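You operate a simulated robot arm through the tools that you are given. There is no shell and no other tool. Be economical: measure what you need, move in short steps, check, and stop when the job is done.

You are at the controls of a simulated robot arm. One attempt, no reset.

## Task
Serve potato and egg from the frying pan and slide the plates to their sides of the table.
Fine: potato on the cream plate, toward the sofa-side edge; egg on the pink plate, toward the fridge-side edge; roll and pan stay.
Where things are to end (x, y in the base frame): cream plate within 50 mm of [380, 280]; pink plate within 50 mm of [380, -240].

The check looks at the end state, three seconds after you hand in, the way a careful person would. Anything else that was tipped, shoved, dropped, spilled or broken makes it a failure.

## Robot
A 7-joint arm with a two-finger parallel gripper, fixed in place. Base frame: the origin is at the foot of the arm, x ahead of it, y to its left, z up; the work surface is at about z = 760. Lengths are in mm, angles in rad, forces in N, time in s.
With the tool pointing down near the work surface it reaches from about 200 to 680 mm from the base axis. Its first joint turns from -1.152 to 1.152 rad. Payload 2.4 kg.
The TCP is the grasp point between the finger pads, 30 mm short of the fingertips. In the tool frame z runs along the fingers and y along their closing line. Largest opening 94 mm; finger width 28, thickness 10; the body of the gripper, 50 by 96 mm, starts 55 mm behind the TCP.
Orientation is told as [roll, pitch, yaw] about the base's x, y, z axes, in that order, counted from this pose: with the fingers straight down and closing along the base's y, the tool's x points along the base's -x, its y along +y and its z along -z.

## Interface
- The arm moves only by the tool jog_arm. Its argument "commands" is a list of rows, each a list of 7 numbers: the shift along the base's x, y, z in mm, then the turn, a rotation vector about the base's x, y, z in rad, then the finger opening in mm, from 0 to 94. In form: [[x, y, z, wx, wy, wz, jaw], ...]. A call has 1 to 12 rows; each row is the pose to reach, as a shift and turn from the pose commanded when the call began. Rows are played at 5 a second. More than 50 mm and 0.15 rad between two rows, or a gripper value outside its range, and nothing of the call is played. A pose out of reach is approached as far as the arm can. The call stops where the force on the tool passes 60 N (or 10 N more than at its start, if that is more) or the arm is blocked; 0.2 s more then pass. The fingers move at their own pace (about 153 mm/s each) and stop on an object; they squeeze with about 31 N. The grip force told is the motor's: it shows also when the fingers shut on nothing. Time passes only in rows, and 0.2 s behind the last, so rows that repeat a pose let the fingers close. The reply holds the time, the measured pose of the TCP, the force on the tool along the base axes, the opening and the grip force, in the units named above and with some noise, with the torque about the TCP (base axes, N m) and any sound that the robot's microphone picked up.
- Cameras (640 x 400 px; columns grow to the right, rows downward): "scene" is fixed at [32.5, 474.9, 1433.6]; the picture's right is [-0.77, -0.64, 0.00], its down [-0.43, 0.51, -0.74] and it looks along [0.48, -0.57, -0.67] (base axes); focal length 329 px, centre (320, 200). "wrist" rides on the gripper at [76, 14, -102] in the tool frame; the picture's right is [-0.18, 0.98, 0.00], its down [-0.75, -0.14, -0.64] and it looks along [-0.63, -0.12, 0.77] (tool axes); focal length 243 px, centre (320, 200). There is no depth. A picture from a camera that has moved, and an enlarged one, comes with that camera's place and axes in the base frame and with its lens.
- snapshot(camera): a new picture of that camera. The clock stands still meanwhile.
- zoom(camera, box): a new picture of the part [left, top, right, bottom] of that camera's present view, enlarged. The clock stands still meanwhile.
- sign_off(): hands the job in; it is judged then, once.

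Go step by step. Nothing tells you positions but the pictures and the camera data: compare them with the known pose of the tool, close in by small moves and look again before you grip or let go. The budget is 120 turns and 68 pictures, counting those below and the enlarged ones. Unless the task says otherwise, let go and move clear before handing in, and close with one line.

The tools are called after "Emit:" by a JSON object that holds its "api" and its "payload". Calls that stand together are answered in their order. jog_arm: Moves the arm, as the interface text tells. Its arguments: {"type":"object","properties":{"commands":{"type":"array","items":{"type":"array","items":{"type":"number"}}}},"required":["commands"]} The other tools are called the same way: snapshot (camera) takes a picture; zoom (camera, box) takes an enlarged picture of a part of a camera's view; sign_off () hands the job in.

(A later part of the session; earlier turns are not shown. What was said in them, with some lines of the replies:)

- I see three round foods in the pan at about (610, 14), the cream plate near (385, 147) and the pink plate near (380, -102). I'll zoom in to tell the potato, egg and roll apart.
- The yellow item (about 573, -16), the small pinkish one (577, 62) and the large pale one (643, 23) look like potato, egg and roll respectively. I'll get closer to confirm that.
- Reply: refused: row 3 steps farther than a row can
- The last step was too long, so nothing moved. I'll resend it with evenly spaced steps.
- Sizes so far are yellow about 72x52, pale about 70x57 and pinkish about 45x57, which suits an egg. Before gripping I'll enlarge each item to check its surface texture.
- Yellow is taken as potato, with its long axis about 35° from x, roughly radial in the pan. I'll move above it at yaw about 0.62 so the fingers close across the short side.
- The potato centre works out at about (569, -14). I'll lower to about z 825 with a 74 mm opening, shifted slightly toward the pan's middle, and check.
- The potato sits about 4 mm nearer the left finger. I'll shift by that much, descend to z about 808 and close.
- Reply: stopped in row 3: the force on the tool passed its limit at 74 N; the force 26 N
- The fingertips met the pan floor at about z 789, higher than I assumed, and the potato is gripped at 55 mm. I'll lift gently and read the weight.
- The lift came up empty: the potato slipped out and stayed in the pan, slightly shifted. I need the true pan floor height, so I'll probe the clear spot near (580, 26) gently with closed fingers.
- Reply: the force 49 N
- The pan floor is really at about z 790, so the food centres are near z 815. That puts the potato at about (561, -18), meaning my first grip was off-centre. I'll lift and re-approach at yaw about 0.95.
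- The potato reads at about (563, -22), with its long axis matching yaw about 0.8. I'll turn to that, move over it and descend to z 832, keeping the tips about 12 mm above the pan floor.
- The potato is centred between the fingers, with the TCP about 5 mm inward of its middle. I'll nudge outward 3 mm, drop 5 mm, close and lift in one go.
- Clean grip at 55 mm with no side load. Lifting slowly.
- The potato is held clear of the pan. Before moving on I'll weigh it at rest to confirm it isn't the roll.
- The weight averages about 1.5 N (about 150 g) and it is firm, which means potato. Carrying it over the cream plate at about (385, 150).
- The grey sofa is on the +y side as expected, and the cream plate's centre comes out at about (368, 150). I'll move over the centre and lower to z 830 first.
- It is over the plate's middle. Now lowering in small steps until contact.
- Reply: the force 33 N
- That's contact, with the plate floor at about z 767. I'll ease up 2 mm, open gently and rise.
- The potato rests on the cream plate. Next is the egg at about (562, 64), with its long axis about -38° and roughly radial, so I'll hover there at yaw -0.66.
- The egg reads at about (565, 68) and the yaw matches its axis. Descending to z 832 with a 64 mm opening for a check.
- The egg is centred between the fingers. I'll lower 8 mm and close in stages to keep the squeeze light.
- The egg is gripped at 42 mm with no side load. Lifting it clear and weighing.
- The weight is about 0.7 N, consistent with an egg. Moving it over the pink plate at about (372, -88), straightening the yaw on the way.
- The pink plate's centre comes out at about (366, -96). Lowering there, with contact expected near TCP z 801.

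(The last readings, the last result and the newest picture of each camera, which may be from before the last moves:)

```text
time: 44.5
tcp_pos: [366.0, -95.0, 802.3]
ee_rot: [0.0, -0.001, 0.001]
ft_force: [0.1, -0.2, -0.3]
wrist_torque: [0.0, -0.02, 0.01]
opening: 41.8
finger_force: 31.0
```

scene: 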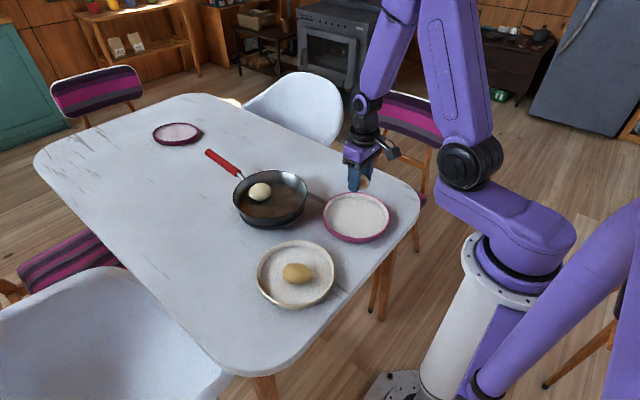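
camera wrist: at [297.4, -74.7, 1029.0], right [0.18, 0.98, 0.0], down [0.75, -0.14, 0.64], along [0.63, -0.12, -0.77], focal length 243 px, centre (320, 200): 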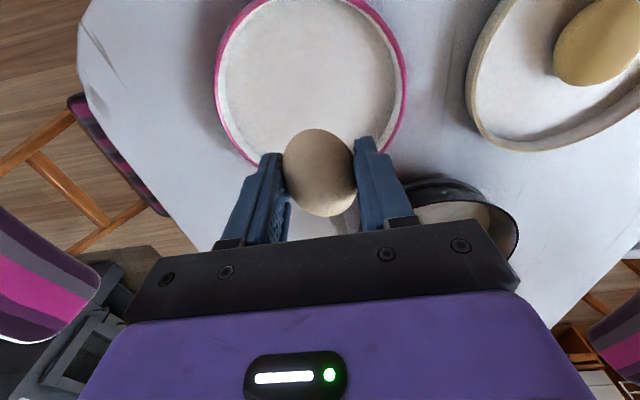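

Emit:
{"api": "jog_arm", "payload": {"commands": [[0, 0, -1, 0, 0, 0, 40], [0, 0, -2, 0, 0, 0, 40], [0, 0, -2, 0, 0, 0, 40]]}}

Emit:
{"api": "zoom", "payload": {"camera": "scene", "box": [310, 160, 410, 250]}}

```text
time: 45.3
tcp_pos: [365.7, -95.1, 800.1]
ee_rot: [0.002, 0.0, -0.001]
ft_force: [-2.1, 3.1, 24.1]
wrist_torque: [-0.05, 0.02, 0.01]
opening: 41.9
finger_force: 31.3
```

```text
4.44 times, centred on (360, 205) of scene
camera zoom: at [32.2, 475.0, 1433.6], right [-0.77, -0.64, 0.0], down [-0.43, 0.51, -0.74], along [0.48, -0.57, -0.67], focal length 1462 px, centre (142, 178)
```

zoom: 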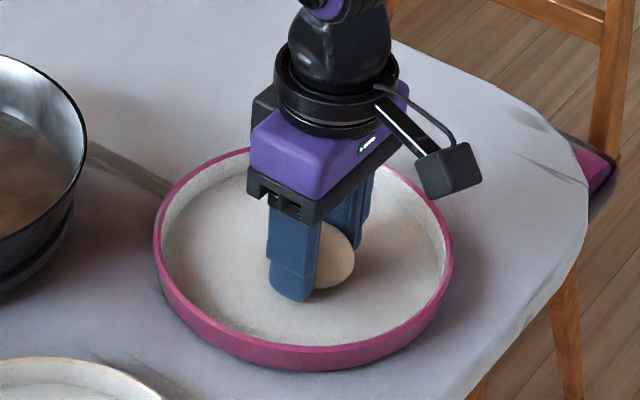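

The egg touches the plate. I'll ease up 1.5 mm, open and rise.

Emit:
{"api": "jog_arm", "payload": {"commands": [[0, 0, 1.5, 0, 0, 0, 40], [0, 0, 1.5, 0, 0, 0, 44], [0, 0, 1.5, 0, 0, 0, 48], [0, 0, 1.5, 0, 0, 0, 62], [0, 0, 1.5, 0, 0, 0, 62], [0, 0, 20, 0, 0, 0, 62], [0, 0, 50, 0, 0, 0, 62], [0, 0, 90, 0, 0, 0, 62], [-20, 30, 120, 0, 0, 0, 62], [-40, 60, 120, 0, 0, 0, 62], [-40, 60, 120, 0, 0, 0, 62]]}}

Emit:
{"api": "snapshot", "payload": {"camera": "wrist"}}

Emit:
{"api": "zoom", "payload": {"camera": "scene", "box": [220, 160, 420, 320]}}

```text
time: 47.7
tcp_pos: [324.6, -33.5, 920.2]
ee_rot: [-0.001, 0.002, -0.001]
ft_force: [-0.8, 0.6, 0.8]
wrist_torque: [-0.01, 0.0, -0.03]
opening: 61.8
finger_force: 0.0
```

```text
28 pictures are left
camera wrist: at [249.8, -18.8, 1022.5], right [0.18, 0.98, 0.0], down [0.75, -0.14, 0.64], along [0.63, -0.12, -0.77], focal length 243 px, centre (320, 200)
```

wrist: 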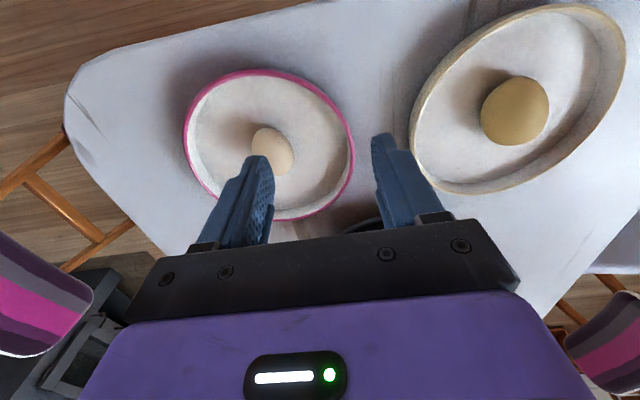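

```text
2.50 times, centred on (320, 240) of scene
camera zoom: at [32.4, 474.9, 1433.6], right [-0.77, -0.64, 0.0], down [-0.43, 0.51, -0.74], along [0.48, -0.57, -0.67], focal length 822 px, centre (320, 100)
```

zoom: 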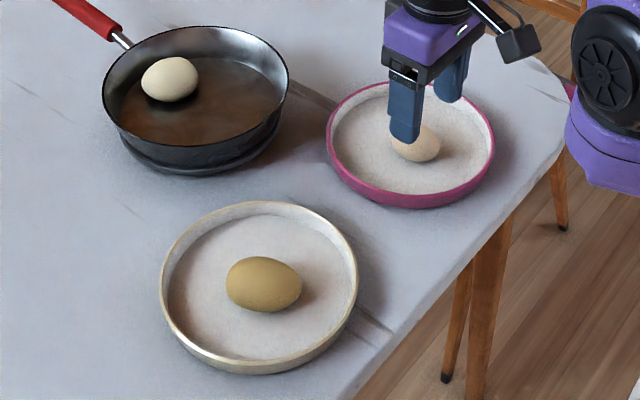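

Both foods are on their plates; the pink plate's centre is about (374, -94) with its near rim at y about -6. I'll straddle that rim to grip and slide it, approaching from above.

Emit:
{"api": "jog_arm", "payload": {"commands": [[16, 10, 0, 0, 0, 0, 56], [32, 20, 0, 0, 0, 0, 56], [48, 30, -20, 0, 0, 0, 56], [48, 30, -45, 0, 0, 0, 56], [48, 30, -70, 0, 0, 0, 56], [48, 30, -85, 0, 0, 0, 56], [48, 30, -85, 0, 0, 0, 56]]}}

Emit:
{"api": "snapshot", "payload": {"camera": "wrist"}}

Emit:
{"api": "zoom", "payload": {"camera": "scene", "box": [290, 170, 410, 260]}}

```text
time: 49.3
tcp_pos: [372.5, -3.7, 834.3]
ee_rot: [0.0, -0.001, 0.0]
ft_force: [-0.1, -0.7, 0.2]
wrist_torque: [-0.01, 0.04, 0.03]
opening: 56.3
finger_force: 0.0
```

```text
26 pictures are left
camera wrist: at [298.0, 10.6, 936.8], right [0.18, 0.98, 0.0], down [0.75, -0.14, 0.64], along [0.63, -0.12, -0.77], focal length 243 px, centre (320, 200)
```

wrist: 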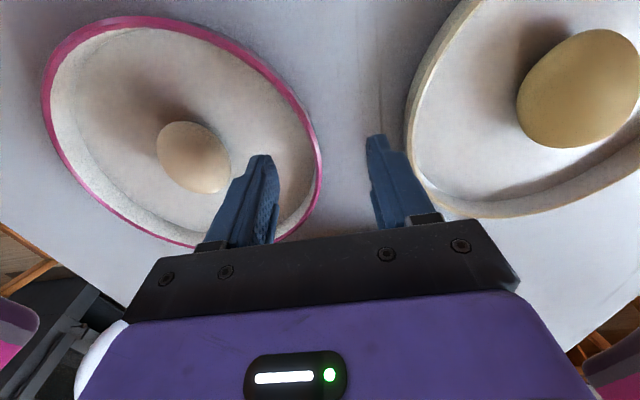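

```text
4.44 times, centred on (350, 215) of scene
camera zoom: at [32.5, 474.9, 1433.6], right [-0.77, -0.64, 0.0], down [-0.43, 0.51, -0.74], along [0.48, -0.57, -0.67], focal length 1462 px, centre (187, 133)
```

zoom: 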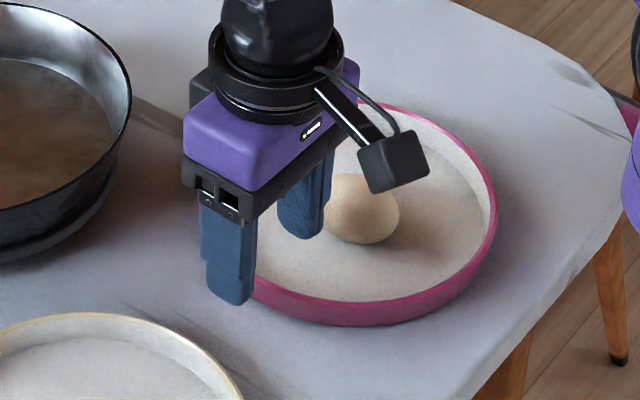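

The fingers straddle the pink rim and the egg is well clear. Lowering to z 804 and closing slowly on the rim.

Emit:
{"api": "jog_arm", "payload": {"commands": [[2, -3, -10, 0, 0, 0, 50], [2, -3, -20, 0, 0, 0, 44], [2, -3, -27, 0, 0, 0, 40], [2, -3, -31, 0, 0, 0, 36], [2, -3, -31, 0, 0, 0, 30]]}}

Emit:
{"api": "jog_arm", "payload": {"commands": [[0, 0, 0, 0, 0, 0, 24], [0, 0, 0, 0, 0, 0, 18], [0, 0, 0, 0, 0, 0, 12], [0, 0, 0, 0, 0, 0, 6], [0, 0, 0, 0, 0, 0, 0], [0, 0, 0, 0, 0, 0, 0]]}}

Emit:
{"api": "snapshot", "payload": {"camera": "wrist"}}

```text
time: 50.5
tcp_pos: [374.8, -8.0, 805.0]
ee_rot: [-0.001, 0.0, -0.001]
ft_force: [-0.1, 0.5, 0.3]
wrist_torque: [-0.03, -0.02, -0.06]
opening: 29.8
finger_force: 0.0
```

```text
time: 51.9
tcp_pos: [375.7, -5.8, 804.0]
ee_rot: [0.0, 0.0, 0.0]
ft_force: [1.2, -1.6, 1.2]
wrist_torque: [-0.32, -0.17, 0.14]
opening: 7.2
finger_force: 31.2
```

```text
24 pictures are left
camera wrist: at [301.0, 7.3, 906.4], right [0.18, 0.98, 0.0], down [0.75, -0.14, 0.64], along [0.63, -0.12, -0.77], focal length 243 px, centre (320, 200)
```

wrist: 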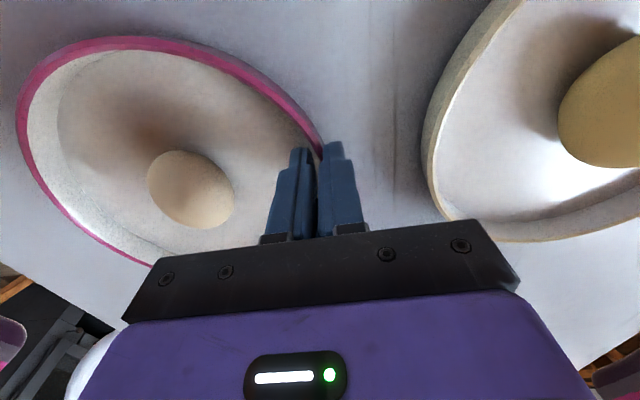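

The rim is gripped at 7 mm. Sliding the plate slowly in -y.

Emit:
{"api": "jog_arm", "payload": {"commands": [[0, -1, 0, 0, 0, 0, 0], [0, -3, 0, 0, 0, 0, 0], [0, -6, 0, 0, 0, 0, 0], [0, -10, 0, 0, 0, 0, 0], [1, -15, 0, 0, 0, 0, 0], [1, -20, 0, 0, 0, 0, 0], [1, -25, 0, 0, 0, 0, 0], [2, -30, 0, 0, 0, 0, 0], [2, -34, 0, 0, 0, 0, 0], [2, -37, 0, 0, 0, 0, 0], [2, -39, 0, 0, 0, 0, 0], [2, -40, 0, 0, 0, 0, 0]]}}

Emit:
{"api": "snapshot", "payload": {"camera": "scene"}}

```text
time: 54.5
tcp_pos: [377.1, -48.0, 804.2]
ee_rot: [0.0, 0.002, -0.001]
ft_force: [-0.6, 0.3, 0.2]
wrist_torque: [-0.2, -0.08, -0.09]
opening: 6.2
finger_force: 31.4
```

```text
23 pictures are left
```

scene: 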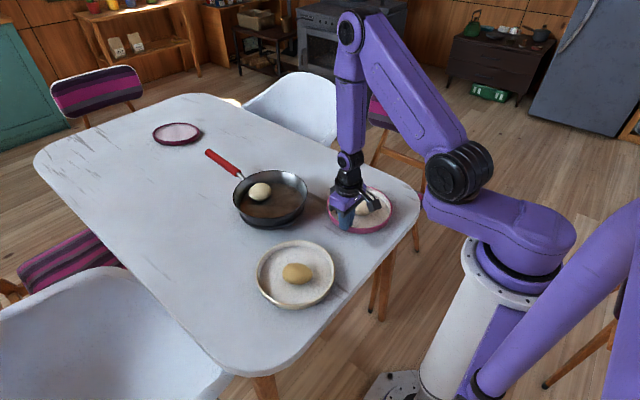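

Emit:
{"api": "snapshot", "payload": {"camera": "wrist"}}

```text
22 pictures are left
camera wrist: at [302.4, -33.0, 905.9], right [0.19, 0.98, 0.0], down [0.75, -0.14, 0.64], along [0.63, -0.12, -0.77], focal length 243 px, centre (320, 200)
```

wrist: 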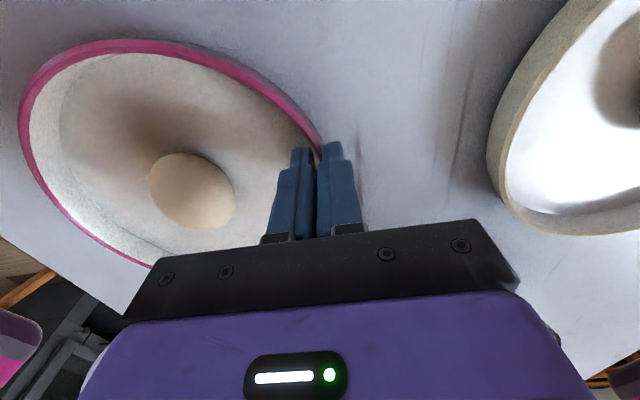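

The plate followed the gripper and the egg hasn't stirred. About 105 mm of the slide remains.

Emit:
{"api": "jog_arm", "payload": {"commands": [[0, -1, 0, 0, 0, 0, 0], [0, -3, 0, 0, 0, 0, 0], [0, -7, 0, 0, 0, 0, 0], [0, -12, 0, 0, 0, 0, 0], [1, -18, 0, 0, 0, 0, 0], [1, -24, 0, 0, 0, 0, 0], [1, -30, 0, 0, 0, 0, 0], [1, -36, 0, 0, 0, 0, 0], [1, -42, 0, 0, 0, 0, 0], [1, -47, 0, 0, 0, 0, 0], [1, -50, 0, 0, 0, 0, 0], [1, -52, 0, 0, 0, 0, 0]]}}

Emit:
{"api": "jog_arm", "payload": {"commands": [[0, -1, 0, 0, 0, 0, 0], [0, -3, 0, 0, 0, 0, 0], [0, -7, 0, 0, 0, 0, 0], [0, -12, 0, 0, 0, 0, 0], [1, -18, 0, 0, 0, 0, 0], [1, -24, 0, 0, 0, 0, 0], [1, -30, 0, 0, 0, 0, 0], [1, -36, 0, 0, 0, 0, 0], [1, -42, 0, 0, 0, 0, 0], [1, -47, 0, 0, 0, 0, 0], [1, -50, 0, 0, 0, 0, 0], [1, -52, 0, 0, 0, 0, 0]]}}

Emit:
{"api": "snapshot", "payload": {"camera": "wrist"}}

Emit:
{"api": "zoom", "payload": {"camera": "scene", "box": [290, 130, 450, 250]}}

```text
time: 57.1
tcp_pos: [378.5, -98.7, 804.9]
ee_rot: [0.0, 0.001, 0.001]
ft_force: [-0.6, 1.1, 1.3]
wrist_torque: [-0.34, -0.12, -0.02]
opening: 5.0
finger_force: 31.1
```

```text
time: 59.7
tcp_pos: [378.7, -150.7, 804.4]
ee_rot: [-0.001, 0.001, -0.001]
ft_force: [0.0, 0.8, 2.0]
wrist_torque: [-0.29, -0.1, -0.13]
opening: 4.8
finger_force: 30.5
```

```text
21 pictures are left
camera wrist: at [304.7, -137.0, 906.0], right [0.19, 0.98, 0.0], down [0.75, -0.14, 0.64], along [0.63, -0.12, -0.77], focal length 243 px, centre (320, 200)
```

wrist: 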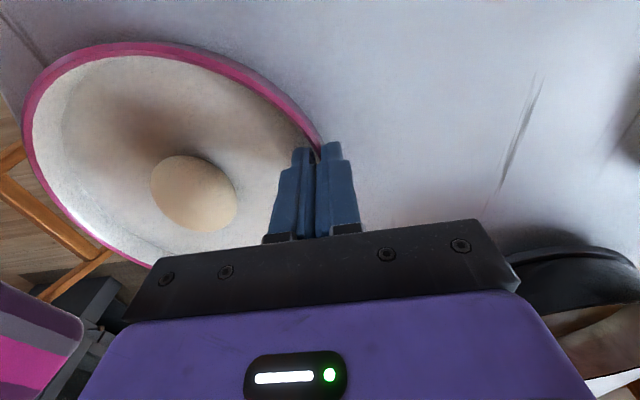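

```text
3.33 times, centred on (370, 190) of scene
camera zoom: at [32.5, 474.9, 1433.6], right [-0.77, -0.64, 0.0], down [-0.43, 0.51, -0.74], along [0.48, -0.57, -0.67], focal length 1096 px, centre (153, 233)
```

zoom: 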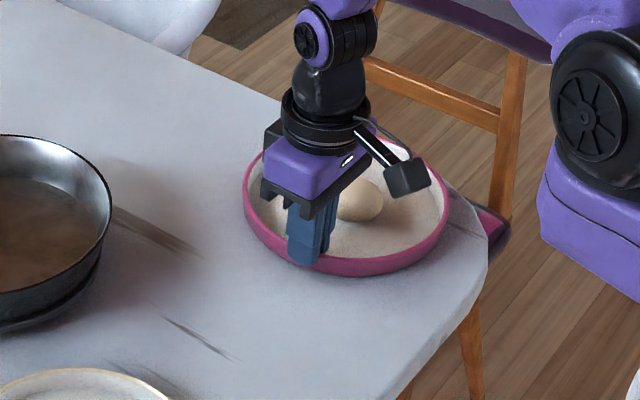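

The rim is at y about -150, putting the plate's centre at about (378, -238), on target. I'll open slightly and rise straight up.

Emit:
{"api": "jog_arm", "payload": {"commands": [[0, 0, 0, 0, 0, 0, 8], [0, 0, 0, 0, 0, 0, 16], [0, 0, 0, 0, 0, 0, 26], [0, 0, 10, 0, 0, 0, 30], [0, 0, 30, 0, 0, 0, 30], [0, 0, 60, 0, 0, 0, 30], [0, 20, 95, 0, 0, 0, 30], [0, 55, 110, 0, 0, 0, 40], [0, 95, 110, 0, 0, 0, 50], [0, 95, 110, 0, 0, 0, 50]]}}

Emit:
{"api": "snapshot", "payload": {"camera": "scene"}}

Emit:
{"api": "snapshot", "payload": {"camera": "wrist"}}

```text
time: 61.9
tcp_pos: [379.1, -57.0, 912.9]
ee_rot: [-0.001, 0.0, 0.0]
ft_force: [-0.5, -0.1, -0.7]
wrist_torque: [0.02, -0.03, 0.04]
opening: 50.0
finger_force: 0.1
```

```text
19 pictures are left
```

scene: 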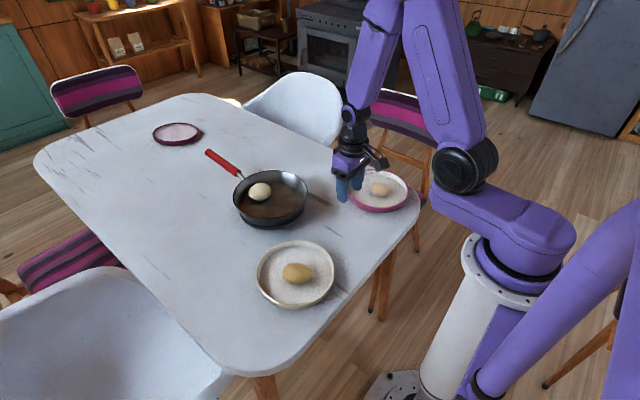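

```text
18 pictures are left
camera wrist: at [304.2, -41.8, 1015.9], right [0.18, 0.98, 0.0], down [0.75, -0.14, 0.64], along [0.63, -0.12, -0.77], focal length 243 px, centre (320, 200)
```

wrist: 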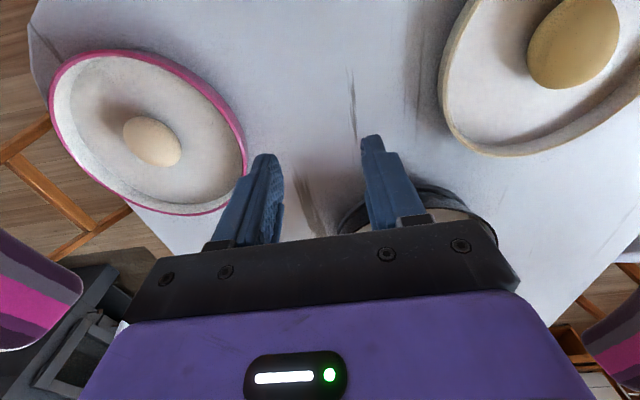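

The pink plate is in position. Next is the cream plate's near rim at about (374, 53), with centre about (372, 150), which I'll straddle the same way.

Emit:
{"api": "jog_arm", "payload": {"commands": [[0, 40, 0, 0, 0, 0, 56], [-3, 80, 0, 0, 0, 0, 56], [-5, 110, -10, 0, 0, 0, 56], [-5, 110, -40, 0, 0, 0, 56], [-5, 110, -65, 0, 0, 0, 56], [-5, 110, -79, 0, 0, 0, 56], [-5, 110, -79, 0, 0, 0, 56]]}}

Emit:
{"api": "snapshot", "payload": {"camera": "wrist"}}

Emit:
{"api": "zoom", "payload": {"camera": "scene", "box": [240, 200, 360, 310]}}

```text
time: 63.5
tcp_pos: [373.6, 53.8, 833.9]
ee_rot: [0.0, 0.001, 0.0]
ft_force: [0.8, -0.6, -0.6]
wrist_torque: [0.01, -0.01, -0.02]
opening: 55.9
finger_force: 0.2
```

```text
17 pictures are left
camera wrist: at [298.9, 69.0, 936.1], right [0.18, 0.98, 0.0], down [0.75, -0.14, 0.64], along [0.63, -0.12, -0.77], focal length 243 px, centre (320, 200)
```

wrist: 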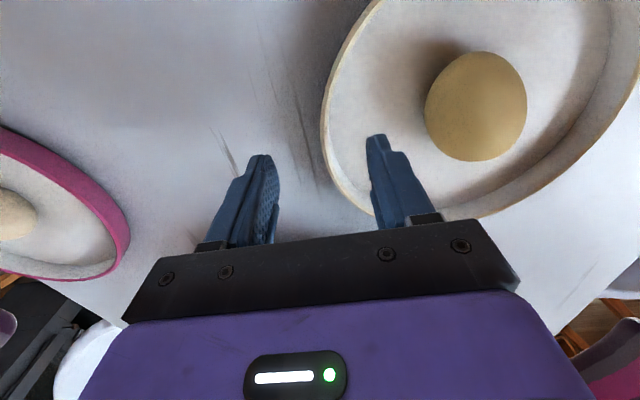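

```text
3.64 times, centred on (300, 255) of scene
camera zoom: at [32.5, 474.9, 1433.6], right [-0.77, -0.64, 0.0], down [-0.43, 0.51, -0.74], along [0.48, -0.57, -0.67], focal length 1196 px, centre (393, 0)
```

zoom: 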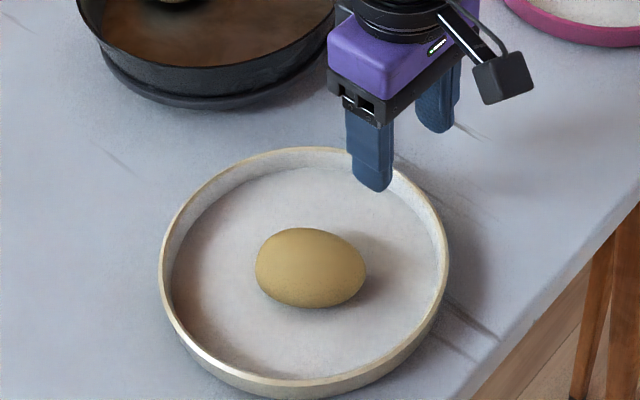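

The rim passes between the fingers at y about 58. I'll shift 4 mm, lower and close on it.

Emit:
{"api": "jog_arm", "payload": {"commands": [[-3, 4, -10, 0, 0, 0, 50], [-3, 4, -20, 0, 0, 0, 44], [-3, 4, -27, 0, 0, 0, 40], [-3, 4, -31, 0, 0, 0, 36], [-3, 4, -31, 0, 0, 0, 30]]}}

Emit:
{"api": "jog_arm", "payload": {"commands": [[0, 0, 0, 0, 0, 0, 24], [0, 0, 0, 0, 0, 0, 18], [0, 0, 0, 0, 0, 0, 12], [0, 0, 0, 0, 0, 0, 6], [0, 0, 0, 0, 0, 0, 0], [0, 0, 0, 0, 0, 0, 0]]}}

Emit:
{"api": "snapshot", "payload": {"camera": "wrist"}}

```text
time: 64.7
tcp_pos: [373.6, 57.1, 804.0]
ee_rot: [0.0, -0.001, 0.0]
ft_force: [-0.4, 0.1, -0.8]
wrist_torque: [0.0, -0.01, 0.0]
opening: 30.0
finger_force: 0.0
```

```text
time: 66.1
tcp_pos: [372.1, 57.3, 803.6]
ee_rot: [0.001, 0.001, 0.001]
ft_force: [0.1, 1.2, 3.1]
wrist_torque: [0.39, -0.14, 0.23]
opening: 9.2
finger_force: 31.0
```

```text
15 pictures are left
camera wrist: at [296.5, 72.5, 905.6], right [0.18, 0.98, 0.0], down [0.75, -0.14, 0.64], along [0.63, -0.12, -0.77], focal length 243 px, centre (320, 200)
```

wrist: 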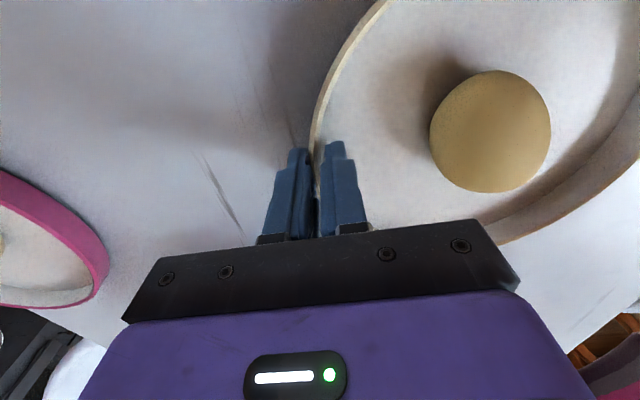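

The rim is gripped at 9 mm. Sliding gently in +y and checking after the first 42 mm.

Emit:
{"api": "jog_arm", "payload": {"commands": [[0, 1, 0, 0, 0, 0, 0], [0, 3, 0, 0, 0, 0, 0], [0, 6, 0, 0, 0, 0, 0], [1, 10, 0, 0, 0, 0, 0], [1, 15, 0, 0, 0, 0, 0], [2, 20, 0, 0, 0, 0, 0], [2, 25, 0, 0, 0, 0, 0], [3, 30, 0, 0, 0, 0, 0], [3, 35, 0, 0, 0, 0, 0], [3, 39, 0, 0, 0, 0, 0], [3, 41, 0, 0, 0, 0, 0], [3, 42, 0, 0, 0, 0, 0]]}}

Emit:
{"api": "snapshot", "payload": {"camera": "wrist"}}

```text
time: 68.7
tcp_pos: [374.6, 100.1, 804.7]
ee_rot: [0.001, 0.003, 0.001]
ft_force: [-0.3, -1.4, 0.0]
wrist_torque: [0.28, -0.06, -0.01]
opening: 8.8
finger_force: 30.8
```

```text
14 pictures are left
camera wrist: at [299.7, 114.5, 906.0], right [0.18, 0.98, 0.0], down [0.75, -0.14, 0.64], along [0.63, -0.12, -0.77], focal length 243 px, centre (320, 200)
```

wrist: 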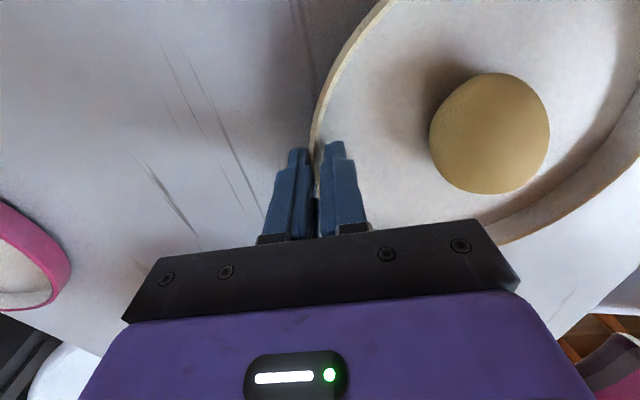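

The cream plate follows well and the potato hasn't moved. Sliding the remaining 86 mm or so.

Emit:
{"api": "jog_arm", "payload": {"commands": [[0, 1, 0, 0, 0, 0, 0], [0, 3, 0, 0, 0, 0, 0], [0, 6, 0, 0, 0, 0, 0], [1, 11, 0, 0, 0, 0, 0], [1, 16, 0, 0, 0, 0, 0], [1, 21, 0, 0, 0, 0, 0], [2, 26, 0, 0, 0, 0, 0], [2, 31, 0, 0, 0, 0, 0], [2, 36, 0, 0, 0, 0, 0], [2, 40, 0, 0, 0, 0, 0], [2, 42, 0, 0, 0, 0, 0], [2, 43, 0, 0, 0, 0, 0]]}}

Emit:
{"api": "jog_arm", "payload": {"commands": [[0, 1, 0, 0, 0, 0, 0], [0, 3, 0, 0, 0, 0, 0], [0, 6, 0, 0, 0, 0, 0], [1, 11, 0, 0, 0, 0, 0], [1, 16, 0, 0, 0, 0, 0], [1, 21, 0, 0, 0, 0, 0], [2, 26, 0, 0, 0, 0, 0], [2, 31, 0, 0, 0, 0, 0], [2, 36, 0, 0, 0, 0, 0], [2, 40, 0, 0, 0, 0, 0], [2, 42, 0, 0, 0, 0, 0], [2, 43, 0, 0, 0, 0, 0]]}}

Emit:
{"api": "snapshot", "payload": {"camera": "wrist"}}

Emit:
{"api": "snapshot", "payload": {"camera": "scene"}}

```text
time: 71.3
tcp_pos: [376.4, 143.3, 803.8]
ee_rot: [0.0, 0.0, 0.0]
ft_force: [0.4, -2.2, 0.1]
wrist_torque: [0.32, -0.12, -0.01]
opening: 8.8
finger_force: 31.3
```

```text
time: 73.9
tcp_pos: [378.9, 186.3, 804.8]
ee_rot: [-0.001, 0.003, 0.001]
ft_force: [-0.1, -1.5, 0.2]
wrist_torque: [0.22, -0.08, -0.06]
opening: 8.7
finger_force: 30.6
```

```text
13 pictures are left
camera wrist: at [303.7, 200.5, 906.2], right [0.18, 0.98, 0.0], down [0.75, -0.14, 0.64], along [0.63, -0.12, -0.77], focal length 243 px, centre (320, 200)
```

wrist: 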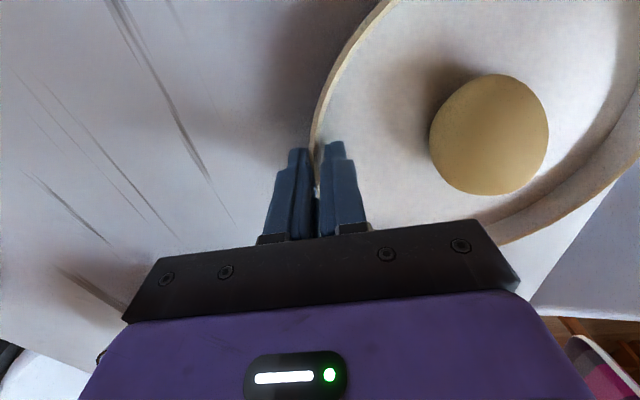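

```text
12 pictures are left
```

scene: 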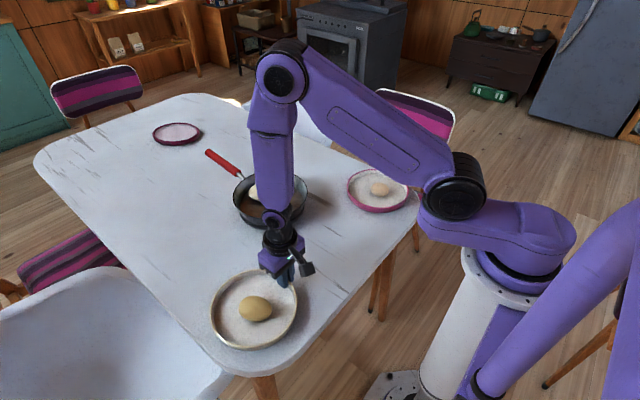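

The scene view puts the cream plate's centre at about (378, 283), on target. Releasing, rising straight up and moving clear.

Emit:
{"api": "jog_arm", "payload": {"commands": [[0, 0, 0, 0, 0, 0, 10], [0, 0, 0, 0, 0, 0, 18], [0, 0, 0, 0, 0, 0, 26], [0, 0, 10, 0, 0, 0, 30], [0, 0, 30, 0, 0, 0, 30], [0, 0, 60, 0, 0, 0, 30], [0, 0, 100, 0, 0, 0, 30], [0, -40, 125, 0, 0, 0, 40], [0, -80, 150, 0, 0, 0, 50], [0, -125, 170, 0, 0, 0, 60], [0, -170, 190, 0, 0, 0, 60], [0, -170, 190, 0, 0, 0, 60]]}}

Emit:
{"api": "snapshot", "payload": {"camera": "scene"}}

Emit:
{"api": "snapshot", "payload": {"camera": "wrist"}}

```text
time: 76.5
tcp_pos: [379.9, 15.6, 994.5]
ee_rot: [-0.001, 0.003, 0.0]
ft_force: [0.8, 0.7, 1.0]
wrist_torque: [-0.01, -0.01, 0.01]
opening: 59.9
finger_force: 0.2
```

```text
11 pictures are left
```

scene: 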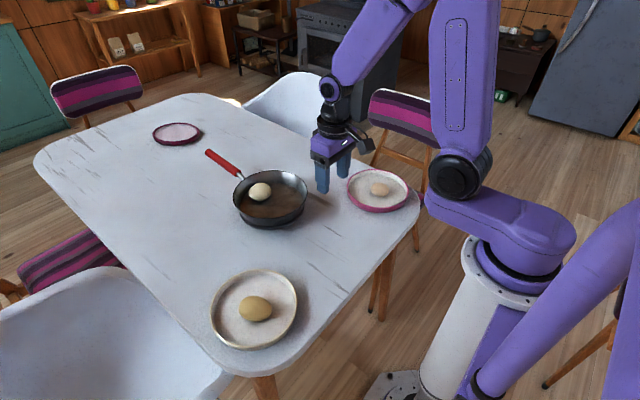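

```text
10 pictures are left
camera wrist: at [303.6, 30.3, 1096.5], right [0.18, 0.98, 0.0], down [0.75, -0.14, 0.64], along [0.63, -0.12, -0.77], focal length 243 px, centre (320, 200)
```

wrist: 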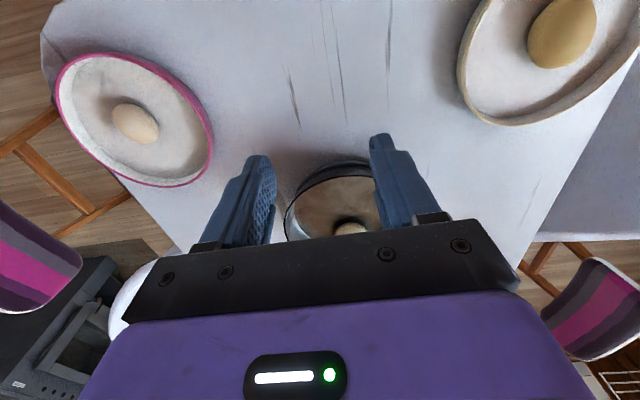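

Both plates hold their food at their targets, with the egg at about (384, -229) on the pink plate. The roll and pan look untouched and the arm is clear, so I'm handing in.

Emit:
{"api": "sign_off", "payload": {}}

```text
The job is handed in.
```

The potato is on the cream plate at about (378, 283) and the egg is on the pink plate at about (380, -237), both inside their 50 mm targets; the roll stays in the pan, which hasn't visibly moved, and the gripper is clear. My first potato grip slipped and shifted it slightly inside the pan, and I touched the pan floor with the fingertips to find its height.
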